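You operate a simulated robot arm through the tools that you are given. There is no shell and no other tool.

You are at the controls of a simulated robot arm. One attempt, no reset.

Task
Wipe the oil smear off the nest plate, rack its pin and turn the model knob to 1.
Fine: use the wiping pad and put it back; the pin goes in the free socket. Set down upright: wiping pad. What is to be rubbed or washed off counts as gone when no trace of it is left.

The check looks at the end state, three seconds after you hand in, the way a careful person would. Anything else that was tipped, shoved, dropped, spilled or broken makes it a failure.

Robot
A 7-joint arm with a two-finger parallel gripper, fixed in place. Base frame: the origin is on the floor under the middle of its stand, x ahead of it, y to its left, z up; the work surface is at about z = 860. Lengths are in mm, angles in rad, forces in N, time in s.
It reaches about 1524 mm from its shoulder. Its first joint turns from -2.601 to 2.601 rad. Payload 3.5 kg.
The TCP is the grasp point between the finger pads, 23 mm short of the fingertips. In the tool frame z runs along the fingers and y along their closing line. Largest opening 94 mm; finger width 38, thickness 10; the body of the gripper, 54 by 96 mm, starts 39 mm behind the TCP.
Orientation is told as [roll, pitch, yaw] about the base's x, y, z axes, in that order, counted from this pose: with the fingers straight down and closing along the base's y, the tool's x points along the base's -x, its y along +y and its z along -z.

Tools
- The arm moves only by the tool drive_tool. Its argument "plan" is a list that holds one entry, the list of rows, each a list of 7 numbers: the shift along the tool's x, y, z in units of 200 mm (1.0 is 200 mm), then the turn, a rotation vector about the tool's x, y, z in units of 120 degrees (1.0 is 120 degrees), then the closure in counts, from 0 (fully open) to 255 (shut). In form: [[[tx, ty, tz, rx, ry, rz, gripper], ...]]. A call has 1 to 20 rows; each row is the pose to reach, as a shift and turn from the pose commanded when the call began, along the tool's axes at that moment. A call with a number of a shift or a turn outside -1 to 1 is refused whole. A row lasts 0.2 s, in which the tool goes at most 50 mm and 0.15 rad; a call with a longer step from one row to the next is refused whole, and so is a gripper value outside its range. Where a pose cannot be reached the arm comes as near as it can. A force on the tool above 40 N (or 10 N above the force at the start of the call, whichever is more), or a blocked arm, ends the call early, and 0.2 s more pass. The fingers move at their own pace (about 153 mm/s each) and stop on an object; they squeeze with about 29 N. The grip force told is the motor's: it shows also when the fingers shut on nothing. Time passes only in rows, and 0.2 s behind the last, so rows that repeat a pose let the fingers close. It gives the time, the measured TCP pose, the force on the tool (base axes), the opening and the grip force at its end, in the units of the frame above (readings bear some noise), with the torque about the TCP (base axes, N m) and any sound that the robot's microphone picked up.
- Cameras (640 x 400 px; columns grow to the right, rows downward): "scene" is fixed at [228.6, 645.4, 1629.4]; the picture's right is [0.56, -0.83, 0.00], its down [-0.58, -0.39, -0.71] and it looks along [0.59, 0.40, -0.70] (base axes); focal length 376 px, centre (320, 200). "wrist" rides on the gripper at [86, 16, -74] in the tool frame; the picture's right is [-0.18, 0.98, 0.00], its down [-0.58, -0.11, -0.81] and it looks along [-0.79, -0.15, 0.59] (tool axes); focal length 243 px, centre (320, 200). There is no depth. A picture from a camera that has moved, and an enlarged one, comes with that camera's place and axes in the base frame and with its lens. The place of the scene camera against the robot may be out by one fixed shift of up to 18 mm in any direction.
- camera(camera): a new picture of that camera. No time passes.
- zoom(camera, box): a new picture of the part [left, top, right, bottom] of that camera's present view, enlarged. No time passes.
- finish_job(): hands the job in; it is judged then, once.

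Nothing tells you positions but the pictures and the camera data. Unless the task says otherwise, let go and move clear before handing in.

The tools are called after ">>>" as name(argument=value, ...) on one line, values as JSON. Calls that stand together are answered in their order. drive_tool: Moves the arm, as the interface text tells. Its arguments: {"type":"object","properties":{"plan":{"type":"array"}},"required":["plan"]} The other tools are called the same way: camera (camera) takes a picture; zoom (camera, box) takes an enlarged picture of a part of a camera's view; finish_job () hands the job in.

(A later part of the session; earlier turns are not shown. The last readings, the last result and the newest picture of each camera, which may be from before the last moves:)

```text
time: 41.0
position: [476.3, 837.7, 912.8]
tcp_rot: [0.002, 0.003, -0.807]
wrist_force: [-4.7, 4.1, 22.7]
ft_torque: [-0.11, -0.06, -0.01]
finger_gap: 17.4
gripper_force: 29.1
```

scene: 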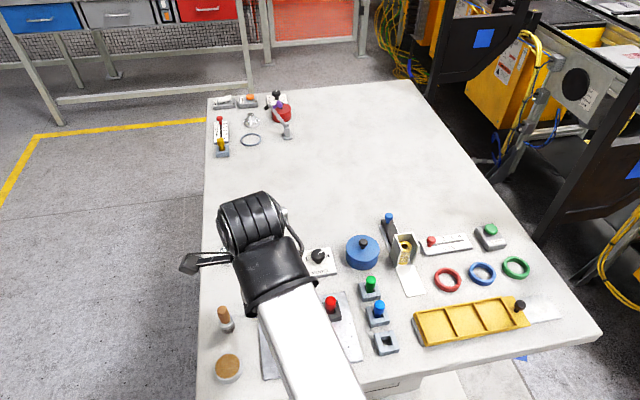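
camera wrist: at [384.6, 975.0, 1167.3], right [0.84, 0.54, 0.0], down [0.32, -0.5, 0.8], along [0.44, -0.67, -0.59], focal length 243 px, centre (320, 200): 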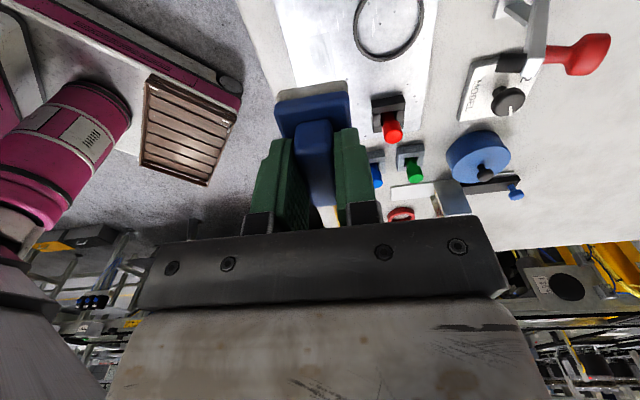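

Moving adds about 15 N over the static force, so I hold a light static contact of around 6 N. I continue the sweep to the right end.

>>> drive_tool(plan=[[[-0.03, 0, -0.001, 0, 0, 0, 255], [-0.06, 0, -0.001, 0, 0, 0, 255], [-0.09, 0, -0.001, 0, 0, 0, 255], [-0.12, 0, -0.001, 0, 0, 0, 255], [-0.15, 0, -0.001, 0, 0, 0, 255], [-0.18, 0, -0.001, 0, 0, 0, 255], [-0.21, 0, -0.001, 0, 0, 0, 255]]])

```text
time: 42.6
position: [504.8, 807.4, 913.8]
tcp_rot: [0.0, 0.004, -0.81]
wrist_force: [-2.7, 2.1, 11.2]
ft_torque: [-0.01, -0.03, -0.03]
finger_gap: 17.6
gripper_force: 29.0
```

The right end was reached at 11 N. I shift 8 mm across and sweep back left, checking the force part-way.

>>> drive_tool(plan=[[[0, 0.02, 0, 0, 0, 0, 255], [0, 0.04, 0, 0, 0, 0, 255], [0.03, 0.04, 0, 0, 0, 0, 255], [0.06, 0.04, 0, 0, 0, 0, 255], [0.09, 0.04, 0, 0, 0, 0, 255]]])

>>> drive_tool(plan=[[[0.03, 0, 0, 0, 0, 0, 255], [0.06, 0, 0, 0, 0, 0, 255], [0.09, 0, 0, 0, 0, 0, 255], [0.12, 0, 0, 0, 0, 0, 255], [0.15, 0, 0, 0, 0, 0, 255]]])

```text
time: 43.8
position: [499.4, 824.0, 912.3]
tcp_rot: [0.001, 0.001, -0.811]
wrist_force: [6.6, -4.0, 26.0]
ft_torque: [-0.32, -0.3, 0.03]
finger_gap: 17.3
gripper_force: 29.4
```

```text
time: 45.0
position: [479.1, 846.8, 912.5]
tcp_rot: [-0.001, 0.003, -0.808]
wrist_force: [3.4, -3.9, 14.2]
ft_torque: [-0.25, -0.24, 0.0]
finger_gap: 17.2
gripper_force: 29.1
```

>>> drive_tool(plan=[[[0.03, 0, 0, 0, 0, 0, 255], [0.06, 0, 0, 0, 0, 0, 255], [0.09, 0, 0, 0, 0, 0, 255], [0.12, 0, 0, 0, 0, 0, 255], [0.15, 0, 0, 0, 0, 0, 255], [0.18, 0, 0, 0, 0, 0, 255], [0.21, 0, 0, 0, 0, 0, 255]]])

>>> drive_tool(plan=[[[0, 0, -0.05, 0, 0, 0, 255], [0.05, 0, -0.2, 0, 0, 0, 255], [0.1, 0, -0.4, 0, 0, 0, 255], [0.1, 0, -0.6, 0, 0, 0, 255], [0.1, 0, -0.8, 0, 0, 0, 255], [0.1, 0, -0.9, 0, 0, 0, 255], [0.1, 0, -0.9, 0, 0, 0, 255]]])

>>> zoom(camera="wrist", box=[240, 0, 400, 100])

>>> camera(camera="scene")

```text
time: 46.6
position: [449.5, 878.0, 912.7]
tcp_rot: [-0.001, 0.004, -0.811]
wrist_force: [3.6, -2.3, 12.2]
ft_torque: [-0.17, -0.17, 0.0]
finger_gap: 17.3
gripper_force: 29.1
```

```text
time: 48.2
position: [436.3, 890.8, 1092.2]
tcp_rot: [-0.001, 0.005, -0.81]
wrist_force: [-0.1, -0.3, -0.3]
ft_torque: [0.01, -0.01, -0.04]
finger_gap: 17.4
gripper_force: 28.7
```

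```text
4.00 times, centred on (320, 50) of wrist
camera zoom: at [388.6, 965.7, 1167.6], right [0.84, 0.55, 0.0], down [0.32, -0.5, 0.8], along [0.44, -0.67, -0.59], focal length 970 px, centre (320, 800)
```

zoom: 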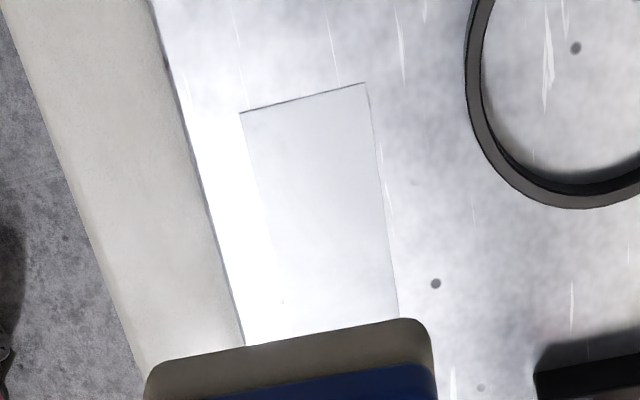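

```text
taken
```

scene: 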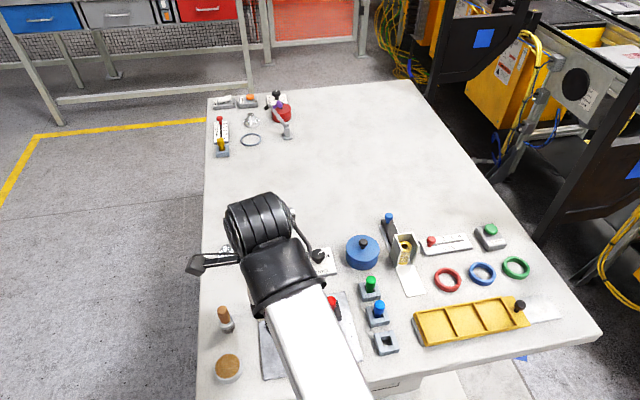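

The smear strokes are gone in the visible left half, with only a faint rectangle outline left. I swing right and high with the pad so the scene camera sees the whole patch unobstructed.

>>> drive_tool(plan=[[[-0.08, 0.03, -0.05, 0, 0, 0, 255], [-0.24, 0.08, -0.1, 0, 0, 0, 255], [-0.42, 0.13, -0.16, 0, 0, 0, 255], [-0.6, 0.19, -0.22, 0, 0, 0, 255], [-0.78, 0.25, -0.28, 0, 0, 0, 255], [-0.93, 0.3, -0.34, 0, 0, 0, 255], [-1.0, 0.318, -0.34, 0, 0, 0, 255], [-1.0, 0.318, -0.34, 0, 0, 0, 255]]])

>>> zoom(camera="scene", box=[250, 280, 378, 380])

>>> zoom(camera="scene", box=[276, 333, 348, 378])

```text
time: 50.0
position: [621.5, 789.4, 1158.6]
tcp_rot: [0.001, 0.005, -0.81]
wrist_force: [0.1, 0.1, -1.5]
ft_torque: [-0.01, 0.02, 0.0]
finger_gap: 17.4
gripper_force: 28.5
```

```text
4.00 times, centred on (314, 330) of scene
camera zoom: at [228.6, 645.4, 1629.4], right [0.56, -0.83, 0.0], down [-0.58, -0.39, -0.71], along [0.59, 0.4, -0.7], focal length 1502 px, centre (344, -320)
```

zoom: 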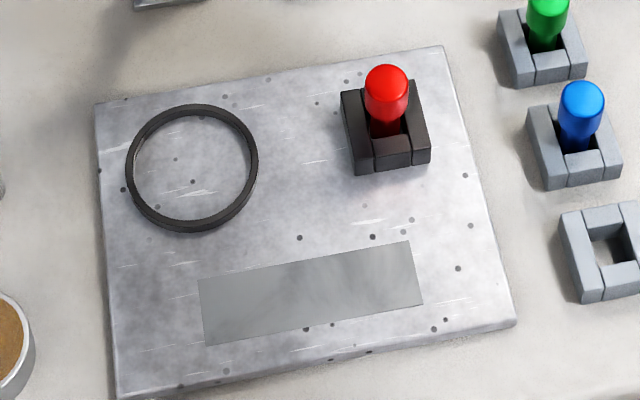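

```text
8.89 times, centred on (312, 356) of scene
camera zoom: at [228.6, 645.4, 1629.4], right [0.56, -0.83, 0.0], down [-0.58, -0.39, -0.71], along [0.59, 0.4, -0.7], focal length 3339 px, centre (391, -1182)
```

zoom: 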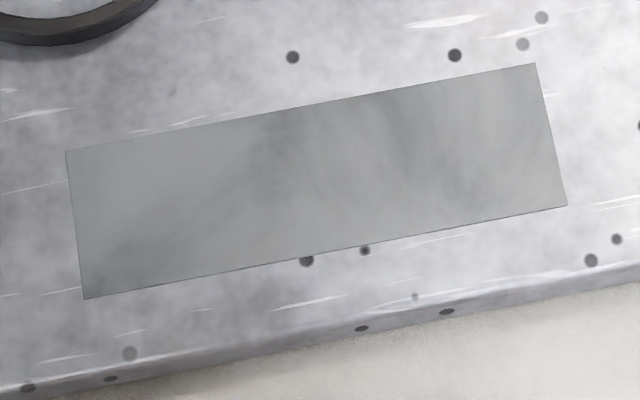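

Nearly clean: a plain grey rectangle remains with perhaps some very faint mottling. I zoom in harder to judge whether any residue is left.

>>> zoom(camera="scene", box=[282, 345, 314, 365])

>>> zoom(camera="scene", box=[308, 338, 340, 358])

>>> camera(camera="wrist")

```text
16.00 times, centred on (298, 355) of scene
camera zoom: at [228.6, 645.4, 1629.4], right [0.56, -0.83, 0.0], down [-0.58, -0.39, -0.71], along [0.59, 0.4, -0.7], focal length 6010 px, centre (672, -2280)
```

zoom: 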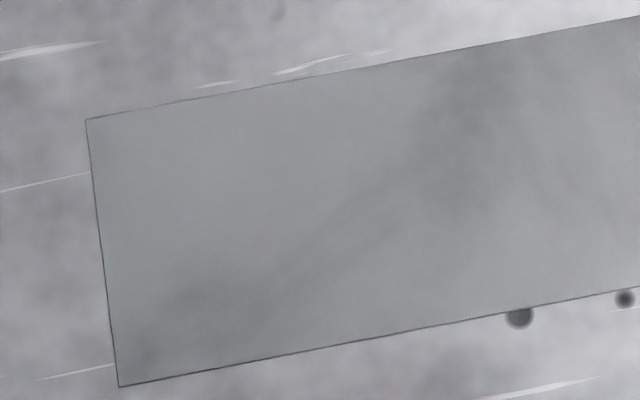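

```text
16.00 times, centred on (324, 348) of scene
camera zoom: at [228.6, 645.4, 1629.4], right [0.56, -0.83, 0.0], down [-0.58, -0.39, -0.71], along [0.59, 0.4, -0.7], focal length 6010 px, centre (256, -2168)
```

zoom: 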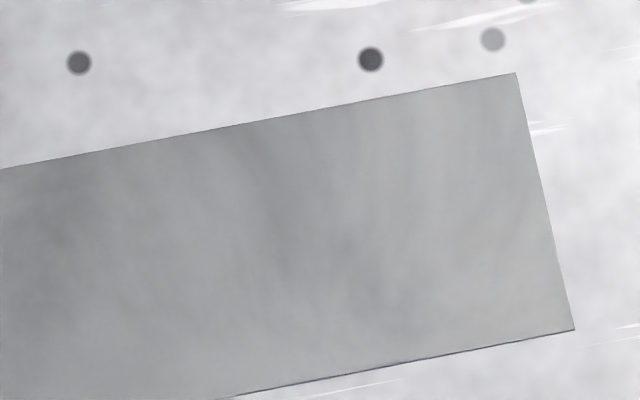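

```text
taken
camera wrist: at [572.5, 863.8, 1233.8], right [0.84, 0.55, 0.0], down [0.32, -0.5, 0.8], along [0.44, -0.67, -0.59], focal length 243 px, centre (320, 200)
```

wrist: 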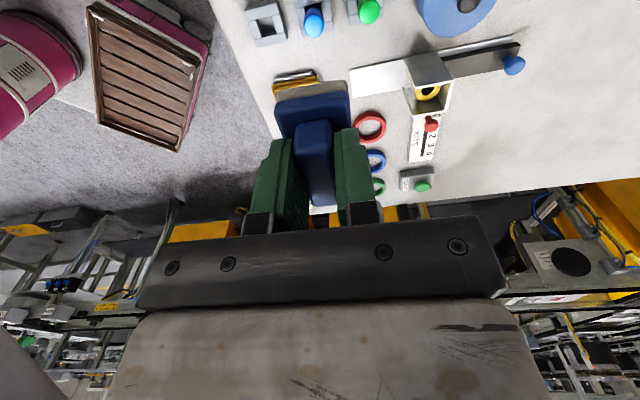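

The rectangle now reads as plain surface with barely perceptible mottling. To be sure no trace remains I'll do one more full set of passes, coming down at the right end.

>>> drive_tool(plan=[[[0.08, -0.05, 0.05, 0, 0, 0, 255], [0.2, -0.14, 0.2, 0, 0, 0, 255], [0.32, -0.23, 0.38, 0, 0, 0, 255], [0.42, -0.3, 0.56, 0, 0, 0, 255], [0.4625, -0.3335, 0.7, 0, 0, 0, 255], [0.4625, -0.3335, 0.85, 0, 0, 0, 255], [0.4625, -0.3335, 1.0, 0, 0, 0, 255], [0.4625, -0.3335, 1.0, 0, 0, 0, 255]]])

>>> drive_tool(plan=[[[0, 0, 0.1, 0, 0, 0, 255], [0, 0, 0.18, 0, 0, 0, 255], [0, 0, 0.205, 0, 0, 0, 255], [0, 0, 0.215, 0, 0, 0, 255], [0, 0, 0.215, 0, 0, 0, 255]]])

>>> camera(camera="wrist")

```text
time: 51.8
position: [507.3, 813.5, 957.7]
tcp_rot: [0.001, 0.004, -0.81]
wrist_force: [0.4, 0.8, -0.4]
ft_torque: [-0.04, -0.02, -0.03]
finger_gap: 17.5
gripper_force: 28.9
```

```text
time: 53.0
position: [507.0, 814.1, 917.1]
tcp_rot: [0.0, 0.004, -0.808]
wrist_force: [-0.6, 0.2, -0.8]
ft_torque: [-0.02, 0.01, 0.05]
finger_gap: 17.3
gripper_force: 28.9
```

```text
taken
camera wrist: at [458.5, 887.9, 991.4], right [0.84, 0.55, 0.0], down [0.32, -0.5, 0.8], along [0.44, -0.67, -0.59], focal length 243 px, centre (320, 200)
```

wrist: 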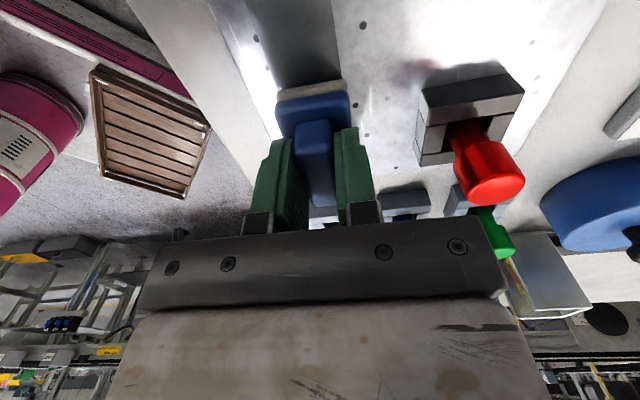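

>>> drive_tool(plan=[[[0, 0, 0.01, 0, -0.001, 0, 255], [0, 0, 0.017, 0, -0.001, 0, 255], [0, 0, 0.017, 0, -0.001, 0, 255]]])

>>> drive_tool(plan=[[[0, 0, 0.002, 0, 0, 0, 255], [0, 0, 0.002, 0, 0, 0, 255]]])

```text
time: 53.8
position: [506.4, 813.0, 913.7]
tcp_rot: [-0.001, 0.003, -0.81]
wrist_force: [-0.6, -0.8, -1.1]
ft_torque: [-0.01, 0.06, -0.03]
finger_gap: 17.4
gripper_force: 28.8
```

```text
time: 54.4
position: [506.3, 813.4, 913.6]
tcp_rot: [0.001, 0.001, -0.81]
wrist_force: [0.2, 0.6, -0.1]
ft_torque: [0.02, 0.02, 0.01]
finger_gap: 17.3
gripper_force: 28.9
```

>>> drive_tool(plan=[[[0, 0, 0.002, 0, 0, 0, 255], [0, 0, 0.002, 0, 0, 0, 255]]])

>>> drive_tool(plan=[[[0, 0, 0.001, 0, 0, 0, 255], [0, 0, 0.001, 0, 0, 0, 255]]])

```text
time: 55.0
position: [506.8, 812.4, 913.3]
tcp_rot: [0.002, 0.003, -0.81]
wrist_force: [0.7, 1.1, 1.8]
ft_torque: [0.12, 0.04, -0.03]
finger_gap: 17.3
gripper_force: 29.1
```

```text
time: 55.6
position: [507.0, 812.9, 912.5]
tcp_rot: [0.002, 0.002, -0.808]
wrist_force: [-1.1, 1.1, 5.6]
ft_torque: [0.09, 0.08, 0.01]
finger_gap: 17.4
gripper_force: 28.8
```

Static contact is 5.6 N. I sweep left in short sections, checking the force.

>>> drive_tool(plan=[[[0.03, 0, 0, 0, 0, 0, 255], [0.06, 0, 0, 0, 0, 0, 255], [0.09, 0, 0, 0, 0, 0, 255], [0.12, 0, 0, 0, 0, 0, 255], [0.15, 0, 0, 0, 0, 0, 255]]])

>>> drive_tool(plan=[[[0.03, 0, 0, 0, 0, 0, 255], [0.06, 0, 0, 0, 0, 0, 255], [0.09, 0, 0, 0, 0, 0, 255], [0.12, 0, 0, 0, 0, 0, 255], [0.15, 0, 0, 0, 0, 0, 255], [0.18, 0, 0, 0, 0, 0, 255], [0.21, 0, 0, 0, 0, 0, 255], [0.24, 0, 0, 0, 0, 0, 255], [0.27, 0, 0, 0, 0, 0, 255]]])

```text
time: 56.8
position: [486.8, 833.6, 913.8]
tcp_rot: [0.0, 0.001, -0.81]
wrist_force: [0.0, -2.2, 3.7]
ft_torque: [-0.06, 0.03, 0.01]
finger_gap: 17.5
gripper_force: 28.4
```

```text
time: 58.8
position: [450.8, 873.7, 913.3]
tcp_rot: [0.0, 0.001, -0.81]
wrist_force: [1.8, -2.4, 8.3]
ft_torque: [-0.12, -0.05, 0.03]
finger_gap: 17.3
gripper_force: 29.0
```

>>> drive_tool(plan=[[[0, -0.02, 0, 0, 0, 0, 255], [0, -0.035, 0, 0, 0, 0, 255], [-0.03, -0.035, 0, 0, 0, 0, 255], [-0.06, -0.035, 0, 0, 0, 0, 255], [-0.09, -0.035, 0, 0, 0, 0, 255], [-0.12, -0.035, 0, 0, 0, 0, 255]]])

>>> drive_tool(plan=[[[-0.03, 0, 0, 0, 0, 0, 255], [-0.06, 0, 0, 0, 0, 0, 255], [-0.09, 0, 0, 0, 0, 0, 255], [-0.12, 0, 0, 0, 0, 0, 255], [-0.15, 0, 0, 0, 0, 0, 255], [-0.18, 0, 0, 0, 0, 0, 255], [-0.21, 0, 0, 0, 0, 0, 255], [-0.24, 0, 0, 0, 0, 0, 255], [-0.27, 0, 0, 0, 0, 0, 255], [-0.3, 0, 0, 0, 0, 0, 255]]])

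```text
time: 60.2
position: [461.1, 851.3, 912.9]
tcp_rot: [0.0, 0.002, -0.81]
wrist_force: [-1.6, 1.1, 5.2]
ft_torque: [-0.05, 0.05, -0.01]
finger_gap: 17.6
gripper_force: 28.8
```

```text
time: 62.4
position: [502.6, 808.1, 913.7]
tcp_rot: [-0.001, 0.002, -0.809]
wrist_force: [0.3, 0.3, -0.6]
ft_torque: [0.02, 0.0, -0.02]
finger_gap: 17.3
gripper_force: 29.2
```

Contact faded at the right end, so I press slightly more and return along the other side of the centreline.

>>> drive_tool(plan=[[[0, 0.02, 0.003, 0, 0, 0, 255], [0, 0.045, 0.003, 0, 0, 0, 255], [0, 0.07, 0.003, 0, 0, 0, 255], [0, 0.07, 0.003, 0, 0, 0, 255]]])

>>> drive_tool(plan=[[[0.03, 0, 0, 0, 0, 0, 255], [0.06, 0, 0, 0, 0, 0, 255], [0.09, 0, 0, 0, 0, 0, 255]]])

```text
time: 63.4
position: [513.1, 817.3, 912.7]
tcp_rot: [0.0, 0.002, -0.81]
wrist_force: [-0.1, 0.6, -1.5]
ft_torque: [0.02, -0.01, 0.0]
finger_gap: 17.5
gripper_force: 28.7
```

```text
time: 64.2
position: [499.9, 832.2, 913.6]
tcp_rot: [-0.001, -0.001, -0.809]
wrist_force: [1.6, -3.1, 7.4]
ft_torque: [-0.11, 0.0, 0.03]
finger_gap: 17.5
gripper_force: 29.1
```

>>> drive_tool(plan=[[[-0.03, 0, 0.002, 0, 0, 0, 255], [-0.06, 0, 0.003, 0, 0, 0, 255], [-0.1, 0, 0.004, 0, 0, 0, 255]]])

>>> drive_tool(plan=[[[0.03, 0, -0.001, 0, 0, 0, 255], [0.06, 0, -0.002, 0, 0, 0, 255], [0.09, 0, -0.003, 0, 0, 0, 255], [0.12, 0, -0.003, 0, 0, 0, 255], [0.15, 0, -0.003, 0, 0, 0, 255], [0.18, 0, -0.003, 0, 0, 0, 255]]])

>>> drive_tool(plan=[[[0.03, 0, 0, 0, 0, 0, 255], [0.06, 0, 0, 0, 0, 0, 255], [0.09, 0, 0, 0, 0, 0, 255], [0.12, 0, 0, 0, 0, 0, 255], [0.15, 0, 0, 0, 0, 0, 255], [0.18, 0, 0, 0, 0, 0, 255], [0.21, 0, 0, 0, 0, 0, 255], [0.24, 0, 0, 0, 0, 0, 255], [0.26, 0, 0, 0, 0, 0, 255]]])

```text
time: 65.0
position: [512.6, 818.0, 912.6]
tcp_rot: [0.003, 0.003, -0.809]
wrist_force: [-7.3, 9.1, 35.3]
ft_torque: [0.0, 0.08, -0.04]
finger_gap: 17.5
gripper_force: 29.0
```

```text
time: 66.4
position: [488.1, 842.2, 911.4]
tcp_rot: [0.001, 0.001, -0.811]
wrist_force: [4.9, -6.9, 27.5]
ft_torque: [-0.35, -0.28, 0.04]
finger_gap: 17.4
gripper_force: 28.5
```

```text
time: 68.4
position: [453.5, 879.4, 912.7]
tcp_rot: [-0.002, 0.002, -0.811]
wrist_force: [5.2, -3.6, 19.0]
ft_torque: [-0.15, -0.18, 0.04]
finger_gap: 17.4
gripper_force: 28.9
```

>>> drive_tool(plan=[[[0, -0.025, -0.002, 0, 0, 0, 255], [0, -0.05, -0.002, 0, 0, 0, 255], [0, -0.07, -0.002, 0, 0, 0, 255], [-0.03, -0.07, -0.002, 0, 0, 0, 255], [-0.06, -0.07, -0.002, 0, 0, 0, 255]]])

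>>> drive_tool(plan=[[[-0.03, 0, 0, 0, 0, 0, 255], [-0.06, 0, 0, 0, 0, 0, 255], [-0.09, 0, 0, 0, 0, 0, 255], [-0.12, 0, 0, 0, 0, 0, 255], [-0.15, 0, 0, 0, 0, 0, 255]]])

```text
time: 69.6
position: [450.3, 861.7, 913.4]
tcp_rot: [0.001, 0.002, -0.807]
wrist_force: [-4.8, 3.0, 16.6]
ft_torque: [0.12, 0.14, 0.01]
finger_gap: 17.6
gripper_force: 28.8
```

```text
time: 70.8
position: [471.9, 840.9, 912.2]
tcp_rot: [0.0, 0.001, -0.807]
wrist_force: [-4.3, 5.8, 21.7]
ft_torque: [0.15, 0.17, 0.02]
finger_gap: 17.5
gripper_force: 29.0
```

>>> drive_tool(plan=[[[-0.03, 0, 0, 0, 0, 0, 255], [-0.06, 0, 0, 0, 0, 0, 255], [-0.09, 0, 0, 0, 0, 0, 255], [-0.12, 0, 0, 0, 0, 0, 255], [-0.15, 0, 0, 0, 0, 0, 255], [-0.18, 0, 0, 0, 0, 0, 255], [-0.21, 0, 0, 0, 0, 0, 255], [-0.24, 0, 0, 0, 0, 0, 255]]])

>>> drive_tool(plan=[[[0, 0.02, 0, 0, 0, 0, 255], [0, 0.035, 0, 0, 0, 0, 255], [0.03, 0.035, 0, 0, 0, 0, 255], [0.06, 0.035, 0, 0, 0, 0, 255], [0.09, 0.035, 0, 0, 0, 0, 255], [0.12, 0.035, 0, 0, 0, 0, 255], [0.15, 0.035, 0, 0, 0, 0, 255]]])

```text
time: 72.6
position: [505.3, 803.3, 913.3]
tcp_rot: [-0.001, 0.0, -0.81]
wrist_force: [-1.8, 2.1, 8.3]
ft_torque: [0.05, 0.08, -0.01]
finger_gap: 17.1
gripper_force: 29.0
```

```text
time: 74.2
position: [490.2, 829.2, 913.2]
tcp_rot: [0.001, 0.0, -0.809]
wrist_force: [4.9, -5.4, 24.5]
ft_torque: [-0.3, -0.21, 0.01]
finger_gap: 17.4
gripper_force: 28.8
```

>>> drive_tool(plan=[[[0.03, 0, 0, 0, 0, 0, 255], [0.06, 0, 0, 0, 0, 0, 255], [0.09, 0, 0, 0, 0, 0, 255], [0.12, 0, 0, 0, 0, 0, 255], [0.15, 0, 0, 0, 0, 0, 255], [0.18, 0, 0, 0, 0, 0, 255], [0.21, 0, 0, 0, 0, 0, 255], [0.24, 0, 0, 0, 0, 0, 255], [0.27, 0, 0, 0, 0, 0, 255], [0.3, 0, 0, 0, 0, 0, 255]]])

>>> drive_tool(plan=[[[0, 0, -0.05, 0, 0, 0, 255], [0, 0, -0.2, 0, 0, 0, 255], [0, 0, -0.4, 0, 0, 0, 255], [0, 0, -0.6, 0, 0, 0, 255], [0, 0, -0.8, 0, 0, 0, 255], [-0.1, 0.05, -0.95, 0, 0, 0, 255], [-0.27, 0.12, -1.0, 0, 0, 0, 255], [-0.45, 0.2, -1.0, 0, 0, 0, 255], [-0.65, 0.27, -1.0, 0, 0, 0, 255], [-0.83, 0.33, -1.0, 0, 0, 0, 255], [-1.0, 0.33, -1.0, 0, 0, 0, 255], [-1.0, 0.33, -1.0, 0, 0, 0, 255]]])

>>> zoom(camera="scene", box=[276, 333, 348, 378])

>>> camera(camera="scene")

```text
time: 76.4
position: [449.4, 874.8, 913.1]
tcp_rot: [0.001, 0.002, -0.81]
wrist_force: [3.5, -5.1, 21.2]
ft_torque: [-0.22, -0.15, 0.0]
finger_gap: 17.5
gripper_force: 28.4
```

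```text
time: 79.0
position: [632.7, 776.5, 1115.8]
tcp_rot: [0.001, 0.002, -0.81]
wrist_force: [0.6, 0.9, -0.1]
ft_torque: [0.0, 0.0, 0.0]
finger_gap: 17.2
gripper_force: 29.0
```

```text
8.89 times, centred on (312, 356) of scene
camera zoom: at [228.6, 645.4, 1629.4], right [0.56, -0.83, 0.0], down [-0.58, -0.39, -0.71], along [0.59, 0.4, -0.7], focal length 3339 px, centre (391, -1182)
```

zoom: 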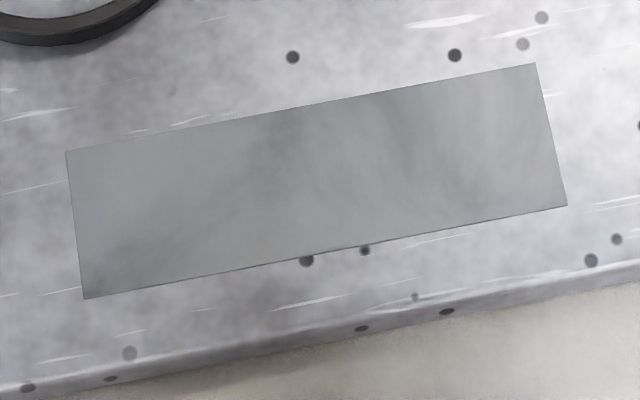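

```text
taken
```

scene: 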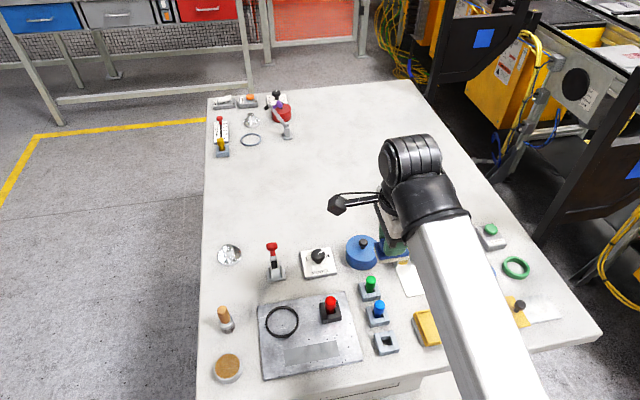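

The patch looks identical to before the extra passes, so the mottling is just the surface finish and the smear is gone. Now I carry the pad back to its original spot.

>>> drive_tool(plan=[[[0.1, 0.04, 0, 0, 0, 0, 255], [0.28, 0.1, 0, 0, 0, 0, 255], [0.46, 0.17, 0, 0, 0, 0, 255], [0.64, 0.23, 0, 0, 0, 0, 255], [0.8225, 0.299, 0, 0, 0, 0, 255]]])

>>> drive_tool(plan=[[[0.16, 0.06, 0, 0, 0, -0.006, 255], [0.33, 0.12, 0, 0, 0, -0.012, 255], [0.5, 0.18, 0, 0, 0, -0.018, 255], [0.67, 0.24, 0.05, 0, 0, -0.024, 255], [0.78, 0.28, 0.15, 0, 0, -0.03, 255], [0.8225, 0.299, 0.3, 0, 0, -0.0358, 255], [0.8225, 0.299, 0.5, 0, 0, -0.0358, 255], [0.8225, 0.299, 0.7, 0, 0, -0.0358, 255], [0.8225, 0.299, 0.7, 0, 0, -0.0358, 255], [0.8225, 0.299, 0.7, 0, 0, -0.0358, 255]]])

>>> camera(camera="wrist")

```text
time: 80.2
position: [566.0, 937.5, 1113.9]
tcp_rot: [-0.002, 0.0, -0.808]
wrist_force: [-0.8, -0.7, -0.8]
ft_torque: [0.03, 0.01, 0.01]
finger_gap: 17.4
gripper_force: 28.9
```

```text
time: 82.4
position: [491.1, 1094.4, 973.2]
tcp_rot: [0.0, 0.001, -0.734]
wrist_force: [-0.1, 0.1, -1.0]
ft_torque: [0.03, 0.01, 0.04]
finger_gap: 17.3
gripper_force: 28.8
```

```text
taken
camera wrist: at [438.1, 1165.6, 1047.3], right [0.8, 0.61, 0.0], down [0.36, -0.47, 0.81], along [0.49, -0.64, -0.59], focal length 243 px, centre (320, 200)
```

wrist: 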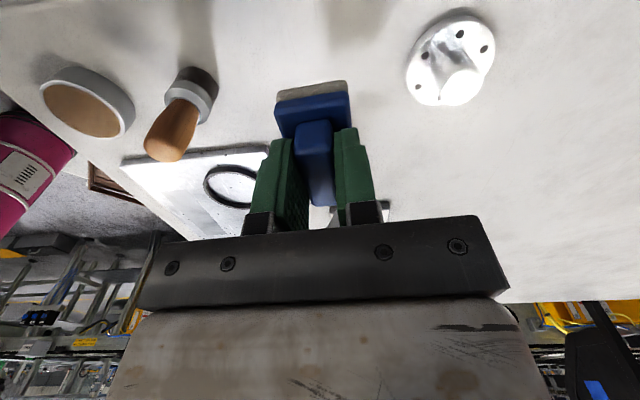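

The TCP is 1–2 mm from the home pose. I lower to just above the surface, then inch down to contact.

>>> drive_tool(plan=[[[0, 0.008, 0.1, 0, 0, 0, 255], [0, 0.008, 0.2, 0, 0, 0, 255], [0, 0.008, 0.28, 0, 0, 0, 255], [0, 0.008, 0.32, 0, 0, 0, 255], [0, 0.008, 0.336, 0, 0, 0, 255], [0, 0.008, 0.336, 0, 0, 0, 255]]])

>>> drive_tool(plan=[[[0, 0, 0.005, 0, 0, 0, 255], [0, 0, 0.005, 0, 0, 0, 255]]])

```text
time: 83.8
position: [495.2, 1097.2, 906.1]
tcp_rot: [-0.001, 0.001, -0.734]
wrist_force: [0.1, -0.1, -0.5]
ft_torque: [0.03, 0.0, 0.03]
finger_gap: 17.5
gripper_force: 29.0
```

```text
time: 84.4
position: [493.9, 1098.9, 904.5]
tcp_rot: [0.0, 0.0, -0.734]
wrist_force: [0.2, 0.2, -0.6]
ft_torque: [0.02, 0.01, -0.04]
finger_gap: 17.6
gripper_force: 29.4
```

>>> drive_tool(plan=[[[0, 0, 0.003, 0, 0, 0, 255], [0, 0, 0.003, 0, 0, 0, 255]]])

>>> drive_tool(plan=[[[0, 0, 0.002, 0, 0, 0, 255], [0, 0, 0.002, 0, 0, 0, 255]]])

```text
time: 85.0
position: [495.0, 1097.3, 903.1]
tcp_rot: [0.001, 0.003, -0.735]
wrist_force: [-0.7, -0.1, -1.1]
ft_torque: [-0.03, -0.02, 0.03]
finger_gap: 17.6
gripper_force: 28.9
```

```text
time: 85.6
position: [494.8, 1098.3, 903.1]
tcp_rot: [0.001, 0.002, -0.736]
wrist_force: [0.2, 0.5, -0.9]
ft_torque: [0.02, -0.02, 0.0]
finger_gap: 17.8
gripper_force: 29.4
```

>>> drive_tool(plan=[[[0, 0, 0.003, 0, 0, 0, 255], [0, 0, 0.003, 0, 0, 0, 255]]])

>>> drive_tool(plan=[[[0, 0, 0.002, 0, 0, 0, 255], [0, 0, 0.002, 0, 0, 0, 255]]])

```text
time: 86.2
position: [495.0, 1098.0, 903.3]
tcp_rot: [0.0, 0.001, -0.735]
wrist_force: [0.5, -0.6, -1.2]
ft_torque: [0.0, 0.03, -0.02]
finger_gap: 17.4
gripper_force: 28.5
```

```text
time: 86.8
position: [495.2, 1098.3, 902.6]
tcp_rot: [-0.001, 0.002, -0.735]
wrist_force: [0.1, -0.4, -0.5]
ft_torque: [-0.02, -0.01, 0.01]
finger_gap: 17.4
gripper_force: 29.0
```

>>> drive_tool(plan=[[[0, 0, 0.003, 0, 0, 0, 255], [0, 0, 0.003, 0, 0, 0, 255]]])

>>> drive_tool(plan=[[[0, 0, 0.002, 0, 0, 0, 255], [0, 0, 0.002, 0, 0, 0, 255]]])

```text
time: 87.4
position: [494.3, 1097.7, 903.0]
tcp_rot: [0.001, 0.002, -0.734]
wrist_force: [0.3, 0.2, 3.6]
ft_torque: [-0.08, -0.06, 0.0]
finger_gap: 17.4
gripper_force: 28.9
```

```text
time: 88.0
position: [494.4, 1097.5, 902.8]
tcp_rot: [0.001, 0.002, -0.733]
wrist_force: [-2.7, 4.4, 12.9]
ft_torque: [-0.03, 0.02, -0.03]
finger_gap: 17.4
gripper_force: 29.3
```

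The pad is seated on the bench. I open the fingers only part way, because of the flange nearby, and lift clear.

>>> drive_tool(plan=[[[0, 0, -0.002, 0, 0, 0, 200], [0, 0, -0.002, 0, 0, 0, 140], [0, 0, -0.002, 0, 0, 0, 110], [0, 0, -0.002, 0, 0, 0, 110], [0, 0, -0.06, 0, 0, 0, 110], [0, 0, -0.2, 0, 0, 0, 110], [0, 0, -0.4, 0, 0, 0, 110], [0, 0, -0.6, 0, 0, 0, 110], [0, 0, -0.8, 0, 0, 0, 110], [0, 0, -0.95, 0, 0, 0, 110], [0, 0, -0.95, 0, 0, 0, 110]]])

>>> camera(camera="wrist")

>>> zoom(camera="wrist", box=[260, 0, 400, 87])

```text
time: 90.4
position: [493.8, 1095.7, 1092.7]
tcp_rot: [0.0, 0.001, -0.737]
wrist_force: [0.1, -1.0, 0.0]
ft_torque: [-0.01, -0.02, 0.01]
finger_gap: 53.2
gripper_force: 0.0
```

```text
taken
camera wrist: at [439.0, 1165.8, 1166.4], right [0.8, 0.61, 0.0], down [0.36, -0.47, 0.81], along [0.49, -0.64, -0.59], focal length 243 px, centre (320, 200)
```

wrist: 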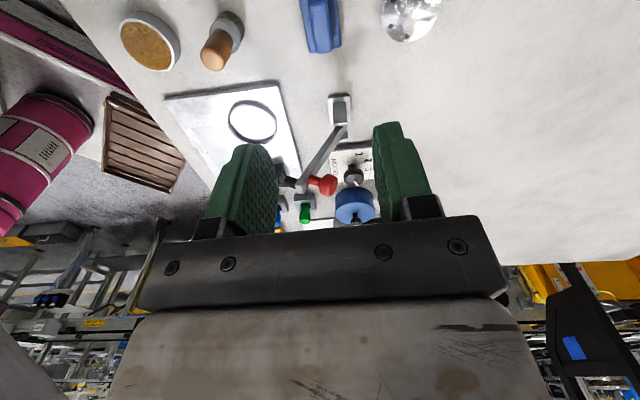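

```text
4.57 times, centred on (330, 44) of wrist
camera zoom: at [439.0, 1165.8, 1166.4], right [0.8, 0.61, 0.0], down [0.36, -0.47, 0.81], along [0.49, -0.64, -0.59], focal length 1109 px, centre (274, 915)
```

zoom: 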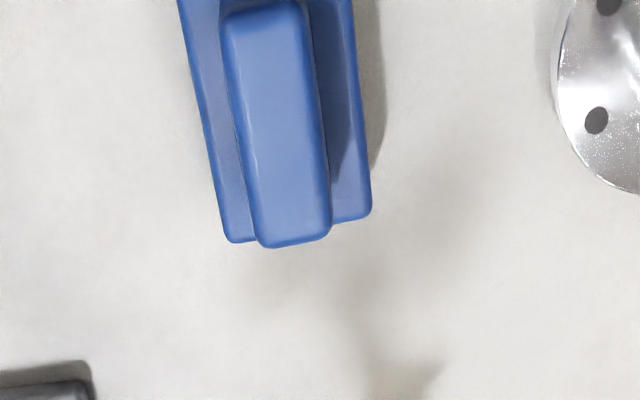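

The pad sits upright where it was. Next is the red pin near (567, 861), so I move above and slightly left of it to look closely.

>>> drive_tool(plan=[[[-0.1, -0.07, 0, 0, 0, 0.004, 110], [-0.27, -0.19, 0, 0, 0, 0.008, 110], [-0.44, -0.31, 0, 0, 0, 0.012, 110], [-0.61, -0.43, 0, 0, 0, 0.016, 110], [-0.78, -0.55, 0, 0, 0, 0.02, 110], [-0.868, -0.614, 0, 0, 0, 0.024, 110], [-0.868, -0.614, 0, 0, 0, 0.024, 110]]])

>>> camera(camera="wrist")

>>> zoom(camera="wrist", box=[260, 0, 420, 100])

```text
time: 92.0
position: [542.6, 889.4, 1091.6]
tcp_rot: [-0.001, 0.002, -0.784]
wrist_force: [-0.2, 0.5, 0.0]
ft_torque: [-0.02, 0.01, 0.0]
finger_gap: 53.2
gripper_force: 0.2
```

```text
taken
camera wrist: at [493.1, 963.2, 1165.8], right [0.82, 0.57, 0.0], down [0.34, -0.49, 0.81], along [0.46, -0.66, -0.59], focal length 243 px, centre (320, 200)
```

wrist: 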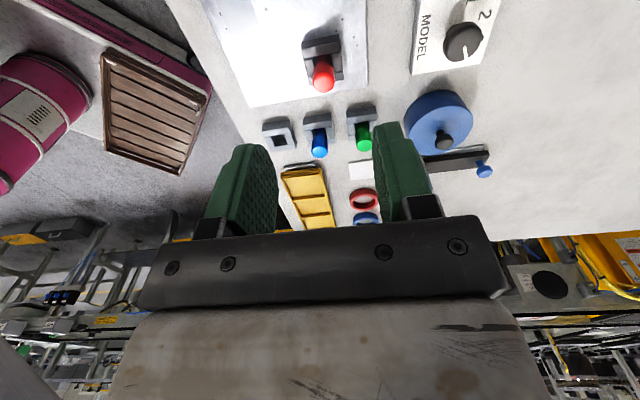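

```text
4.00 times, centred on (340, 50) of wrist
camera zoom: at [493.1, 963.2, 1165.8], right [0.82, 0.57, 0.0], down [0.34, -0.49, 0.81], along [0.46, -0.66, -0.59], focal length 970 px, centre (240, 800)
```

zoom: 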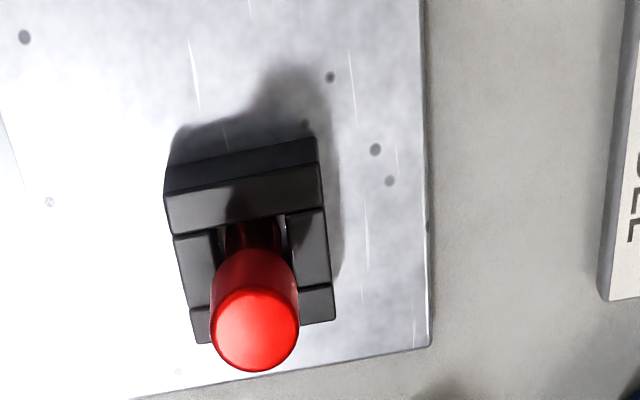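

The pin top is at about (570, 858.4) with z≈919, roughly 22 mm across, and its holder top is at z≈885. While I have this good view I zoom in on the free socket with its blue neighbour, and on the knob.

>>> zoom(camera="wrist", box=[240, 90, 400, 190])

>>> zoom(camera="wrist", box=[390, 0, 530, 87])

```text
4.00 times, centred on (320, 140) of wrist
camera zoom: at [493.1, 963.2, 1165.8], right [0.82, 0.57, 0.0], down [0.34, -0.49, 0.81], along [0.46, -0.66, -0.59], focal length 970 px, centre (320, 440)
```

zoom: 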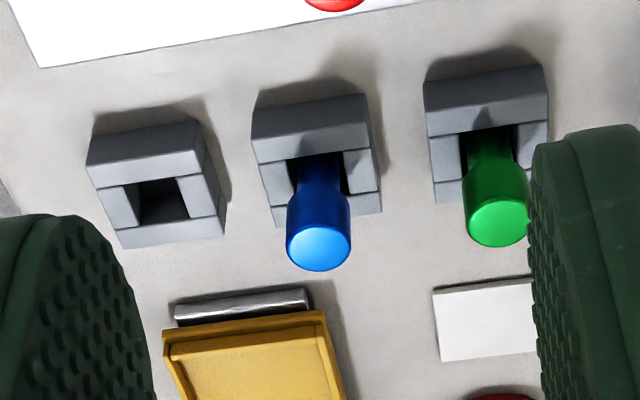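

```text
4.57 times, centred on (460, 44) of wrist
camera zoom: at [493.1, 963.2, 1165.8], right [0.82, 0.57, 0.0], down [0.34, -0.49, 0.81], along [0.46, -0.66, -0.59], focal length 1109 px, centre (-320, 915)
```

zoom: 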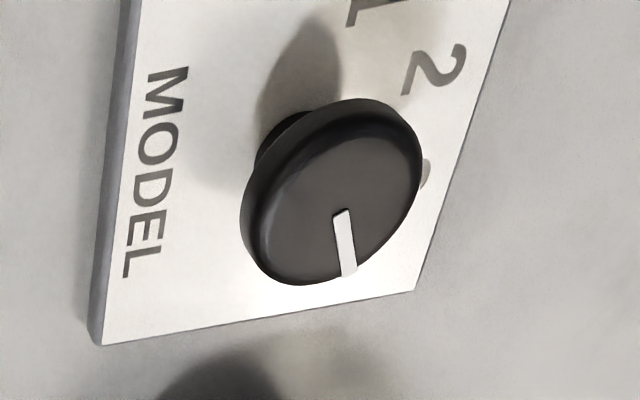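

From this view the blue pin's top is at z≈912 in its socket and the free socket is near (578, 730). I descend over the red pin to z≈960 and recheck the alignment.

>>> drive_tool(plan=[[[-0.07, -0.006, 0.15, 0, 0, 0, 110], [-0.14, -0.012, 0.35, 0, 0, 0, 110], [-0.2125, -0.02, 0.53, 0, 0, 0, 110], [-0.2125, -0.02, 0.659, 0, 0, 0, 110], [-0.2125, -0.02, 0.659, 0, 0, 0, 110]]])

>>> camera(camera="wrist")

>>> zoom(camera="wrist", box=[240, 60, 400, 160])

```text
time: 93.2
position: [569.3, 856.7, 960.4]
tcp_rot: [0.0, 0.001, -0.785]
wrist_force: [0.5, 0.6, 0.1]
ft_torque: [0.02, 0.0, 0.01]
finger_gap: 53.5
gripper_force: 0.0
```

```text
taken
camera wrist: at [519.2, 930.6, 1033.8], right [0.82, 0.57, 0.0], down [0.34, -0.49, 0.81], along [0.46, -0.66, -0.59], focal length 243 px, centre (320, 200)
```

wrist: 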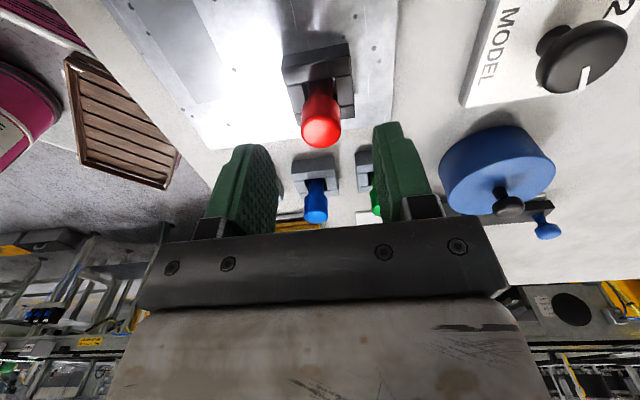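

```text
4.00 times, centred on (320, 110) of wrist
camera zoom: at [519.2, 930.6, 1033.8], right [0.82, 0.57, 0.0], down [0.34, -0.49, 0.81], along [0.46, -0.66, -0.59], focal length 970 px, centre (320, 560)
```

zoom: 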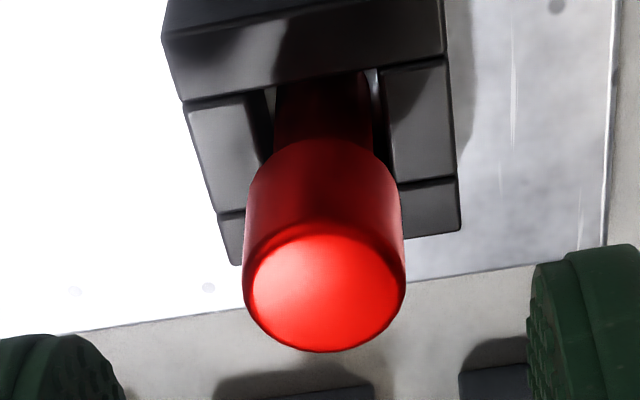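

The TCP is within 1 mm of the pin axis; the pin has a 22.7 mm head spanning roughly z 903–922 above its shaft. I descend to z≈915 and grip the head.

>>> drive_tool(plan=[[[0, 0, 0.1, 0, 0, 0, 110], [0, 0, 0.18, 0, 0, 0, 110], [0, 0, 0.224, 0, 0, 0, 110], [0, 0, 0.224, 0, 0, 0, 110]]])

>>> camera(camera="wrist")

```text
time: 94.2
position: [570.4, 857.0, 915.2]
tcp_rot: [-0.001, 0.001, -0.785]
wrist_force: [-0.2, -0.2, -0.3]
ft_torque: [-0.04, -0.03, -0.02]
finger_gap: 53.5
gripper_force: 0.1
```

```text
taken
camera wrist: at [519.9, 930.2, 989.2], right [0.82, 0.57, 0.0], down [0.34, -0.49, 0.81], along [0.46, -0.66, -0.59], focal length 243 px, centre (320, 200)
```

wrist: 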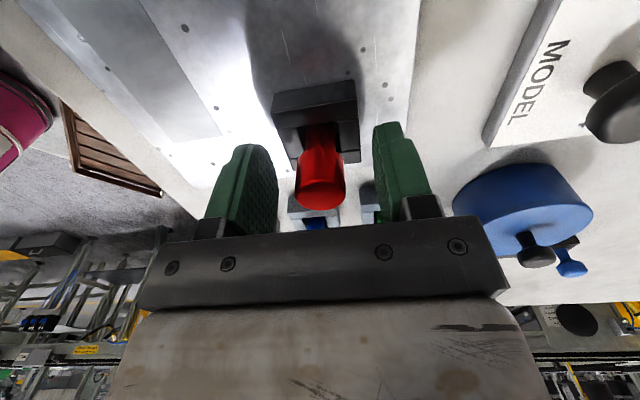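

The pin is centred between the fingers with no contact yet. I close.

>>> drive_tool(plan=[[[0, 0, 0, 0, 0, 0, 170], [0, 0, 0, 0, 0, 0, 255], [0, 0, 0, 0, 0, 0, 255], [0, 0, 0, 0, 0, 0, 255]]])

>>> drive_tool(plan=[[[0, 0, -0.03, 0, 0, 0, 255], [0, 0, -0.1, 0, 0, 0, 255], [0, 0, -0.2, 0, 0, 0, 255], [0, 0, -0.35, 0, 0, 0, 255], [0, 0, -0.5, 0, 0, 0, 255], [0, 0, -0.6, 0, 0, 0, 255], [0, 0, -0.6, 0, 0, 0, 255]]])

>>> camera(camera="wrist")

```text
time: 95.2
position: [568.9, 856.7, 914.9]
tcp_rot: [0.0, 0.001, -0.783]
wrist_force: [0.3, 0.3, 0.5]
ft_torque: [0.01, 0.01, 0.0]
finger_gap: 21.6
gripper_force: 29.1
```

```text
time: 96.8
position: [569.9, 858.0, 1034.5]
tcp_rot: [-0.001, 0.0, -0.784]
wrist_force: [-0.3, 0.4, 0.0]
ft_torque: [-0.02, -0.01, 0.02]
finger_gap: 21.8
gripper_force: 29.2
```

```text
taken
camera wrist: at [519.2, 931.3, 1108.3], right [0.82, 0.57, 0.0], down [0.34, -0.49, 0.81], along [0.46, -0.66, -0.59], focal length 243 px, centre (320, 200)
```

wrist: 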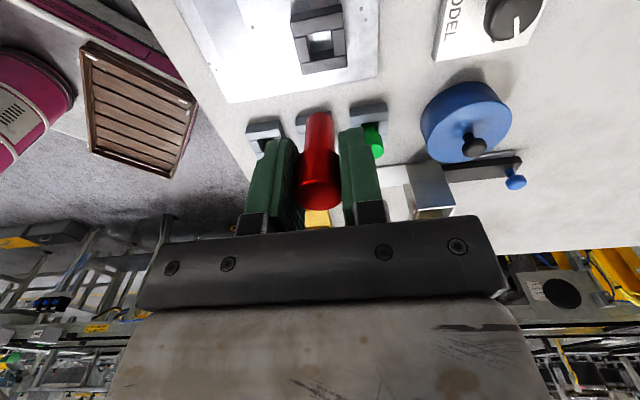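

The pin lifted cleanly, and its nest holder is empty and undisturbed. I carry it toward the free socket, stopping 30 mm to the left so the wrist camera can see the socket.

>>> drive_tool(plan=[[[-0.05, -0.06, 0, 0, 0, 0, 255], [-0.13, -0.17, 0, 0, 0, 0, 255], [-0.22, -0.28, 0, 0, 0, 0, 255], [-0.3, -0.38, 0, 0, 0, 0, 255], [-0.34, -0.424, 0, 0, 0, 0, 255], [-0.34, -0.424, 0, 0, 0, 0, 255]]])

>>> camera(camera="wrist")

>>> zoom(camera="wrist", box=[240, 20, 400, 120])

>>> zoom(camera="wrist", box=[240, 110, 400, 210])

```text
time: 98.2
position: [556.8, 749.8, 1033.6]
tcp_rot: [-0.001, 0.001, -0.784]
wrist_force: [-0.4, -1.0, -1.2]
ft_torque: [-0.04, 0.01, 0.01]
finger_gap: 21.4
gripper_force: 28.9
```

```text
taken
camera wrist: at [505.9, 822.6, 1107.5], right [0.82, 0.57, 0.0], down [0.34, -0.49, 0.81], along [0.46, -0.66, -0.59], focal length 243 px, centre (320, 200)
```

wrist: 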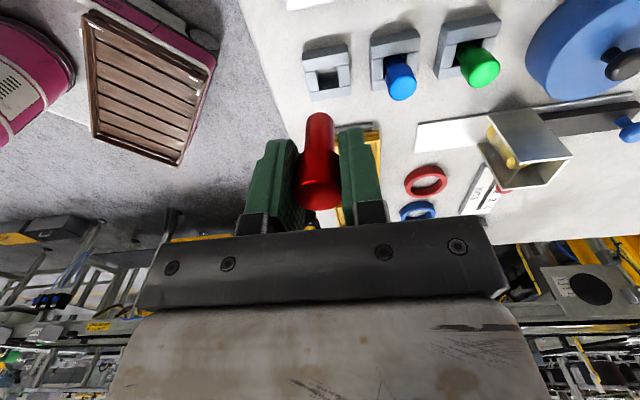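

```text
4.00 times, centred on (320, 70) of wrist
camera zoom: at [505.9, 822.6, 1107.5], right [0.82, 0.57, 0.0], down [0.34, -0.49, 0.81], along [0.46, -0.66, -0.59], focal length 970 px, centre (320, 720)
```

zoom: 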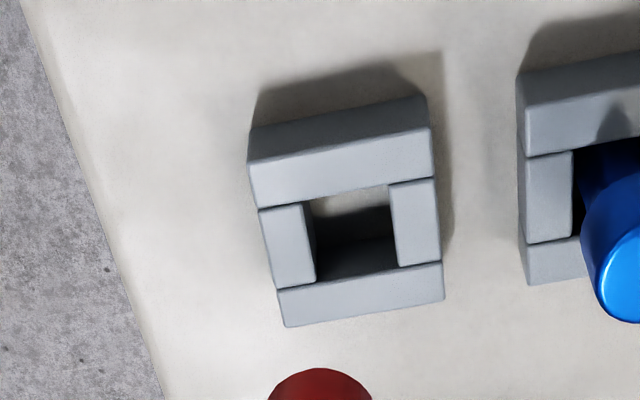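

```text
4.00 times, centred on (320, 160) of wrist
camera zoom: at [505.9, 822.6, 1107.5], right [0.82, 0.57, 0.0], down [0.34, -0.49, 0.81], along [0.46, -0.66, -0.59], focal length 970 px, centre (320, 360)
```

zoom: 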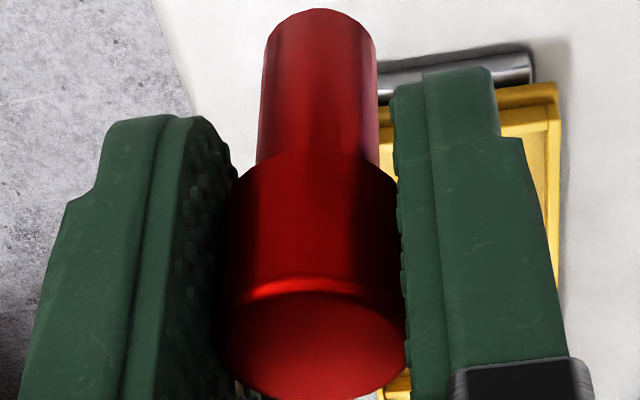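

The free socket's centre comes out at (578.5, 729.7), its top at z≈878, with a hole of about 20 mm for a shaft of about 16 mm. I move over it and down to just above the opening, then recheck.

>>> drive_tool(plan=[[[-0.07, 0.003, 0, 0, 0, 0, 255], [-0.1485, 0.007, 0.05, 0, 0, 0, 255], [-0.1485, 0.007, 0.2, 0, 0, 0, 255], [-0.1485, 0.007, 0.35, 0, 0, 0, 255], [-0.1485, 0.007, 0.4425, 0, 0, 0, 255], [-0.1485, 0.007, 0.4425, 0, 0, 0, 255]]])

>>> camera(camera="wrist")

>>> zoom(camera="wrist", box=[240, 50, 400, 150])

>>> zoom(camera="scene", box=[340, 290, 440, 370])

```text
time: 99.6
position: [580.4, 728.6, 945.9]
tcp_rot: [-0.001, 0.003, -0.784]
wrist_force: [0.5, 0.5, 0.3]
ft_torque: [0.02, 0.02, -0.01]
finger_gap: 21.6
gripper_force: 28.8
```

```text
taken
camera wrist: at [529.5, 801.7, 1019.7], right [0.82, 0.57, 0.0], down [0.34, -0.49, 0.81], along [0.46, -0.66, -0.59], focal length 243 px, centre (320, 200)
```

wrist: 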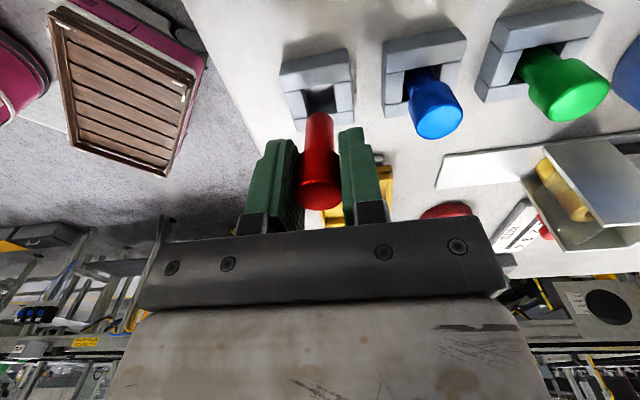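

```text
4.00 times, centred on (320, 100) of wrist
camera zoom: at [529.5, 801.7, 1019.7], right [0.82, 0.57, 0.0], down [0.34, -0.49, 0.81], along [0.46, -0.66, -0.59], focal length 970 px, centre (320, 600)
```

zoom: 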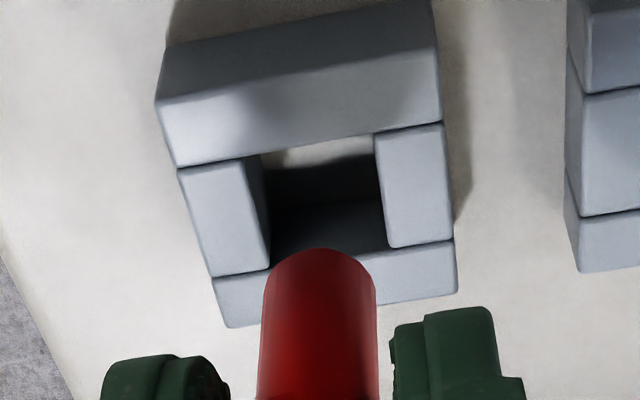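

```text
5.00 times, centred on (390, 330) of scene
camera zoom: at [228.6, 645.4, 1629.4], right [0.56, -0.83, 0.0], down [-0.58, -0.39, -0.71], along [0.59, 0.4, -0.7], focal length 1878 px, centre (-30, -450)
```

zoom: 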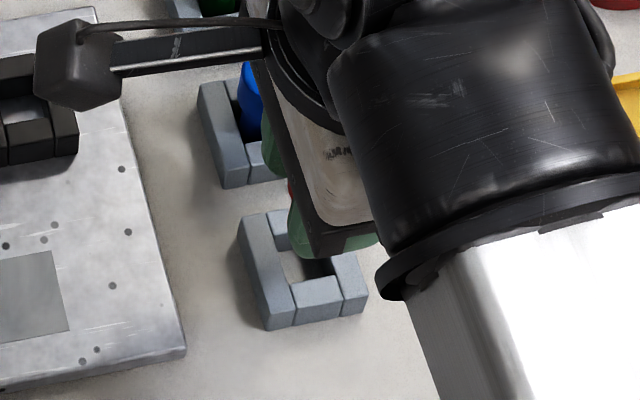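

The pin is nearly centred over the hole, so I apply a 2 mm correction. I lower until the tip is just inside the opening and check the force.

>>> drive_tool(plan=[[[0.009, -0.002, 0.0, 0, 0, 0, 255], [0.009, -0.002, 0.06, 0, 0, 0, 255], [0.009, -0.002, 0.1, 0, 0, 0, 255], [0.009, -0.002, 0.128, 0, 0, 0, 255], [0.009, -0.002, 0.128, 0, 0, 0, 255]]])

>>> zoom(camera="wrist", box=[240, 60, 400, 160])

```text
time: 100.8
position: [576.7, 730.5, 921.6]
tcp_rot: [0.002, 0.002, -0.785]
wrist_force: [0.6, 1.8, 24.4]
ft_torque: [0.18, 0.14, -0.02]
finger_gap: 22.0
gripper_force: 28.9
```

```text
4.00 times, centred on (320, 110) of wrist
camera zoom: at [527.3, 803.6, 995.7], right [0.82, 0.57, 0.0], down [0.33, -0.49, 0.81], along [0.46, -0.66, -0.59], focal length 970 px, centre (320, 560)
```

zoom: 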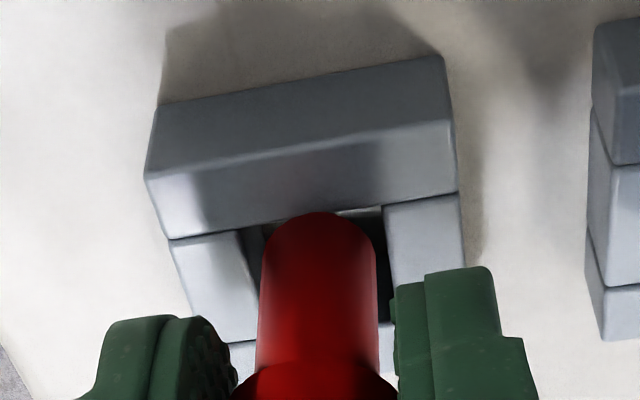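

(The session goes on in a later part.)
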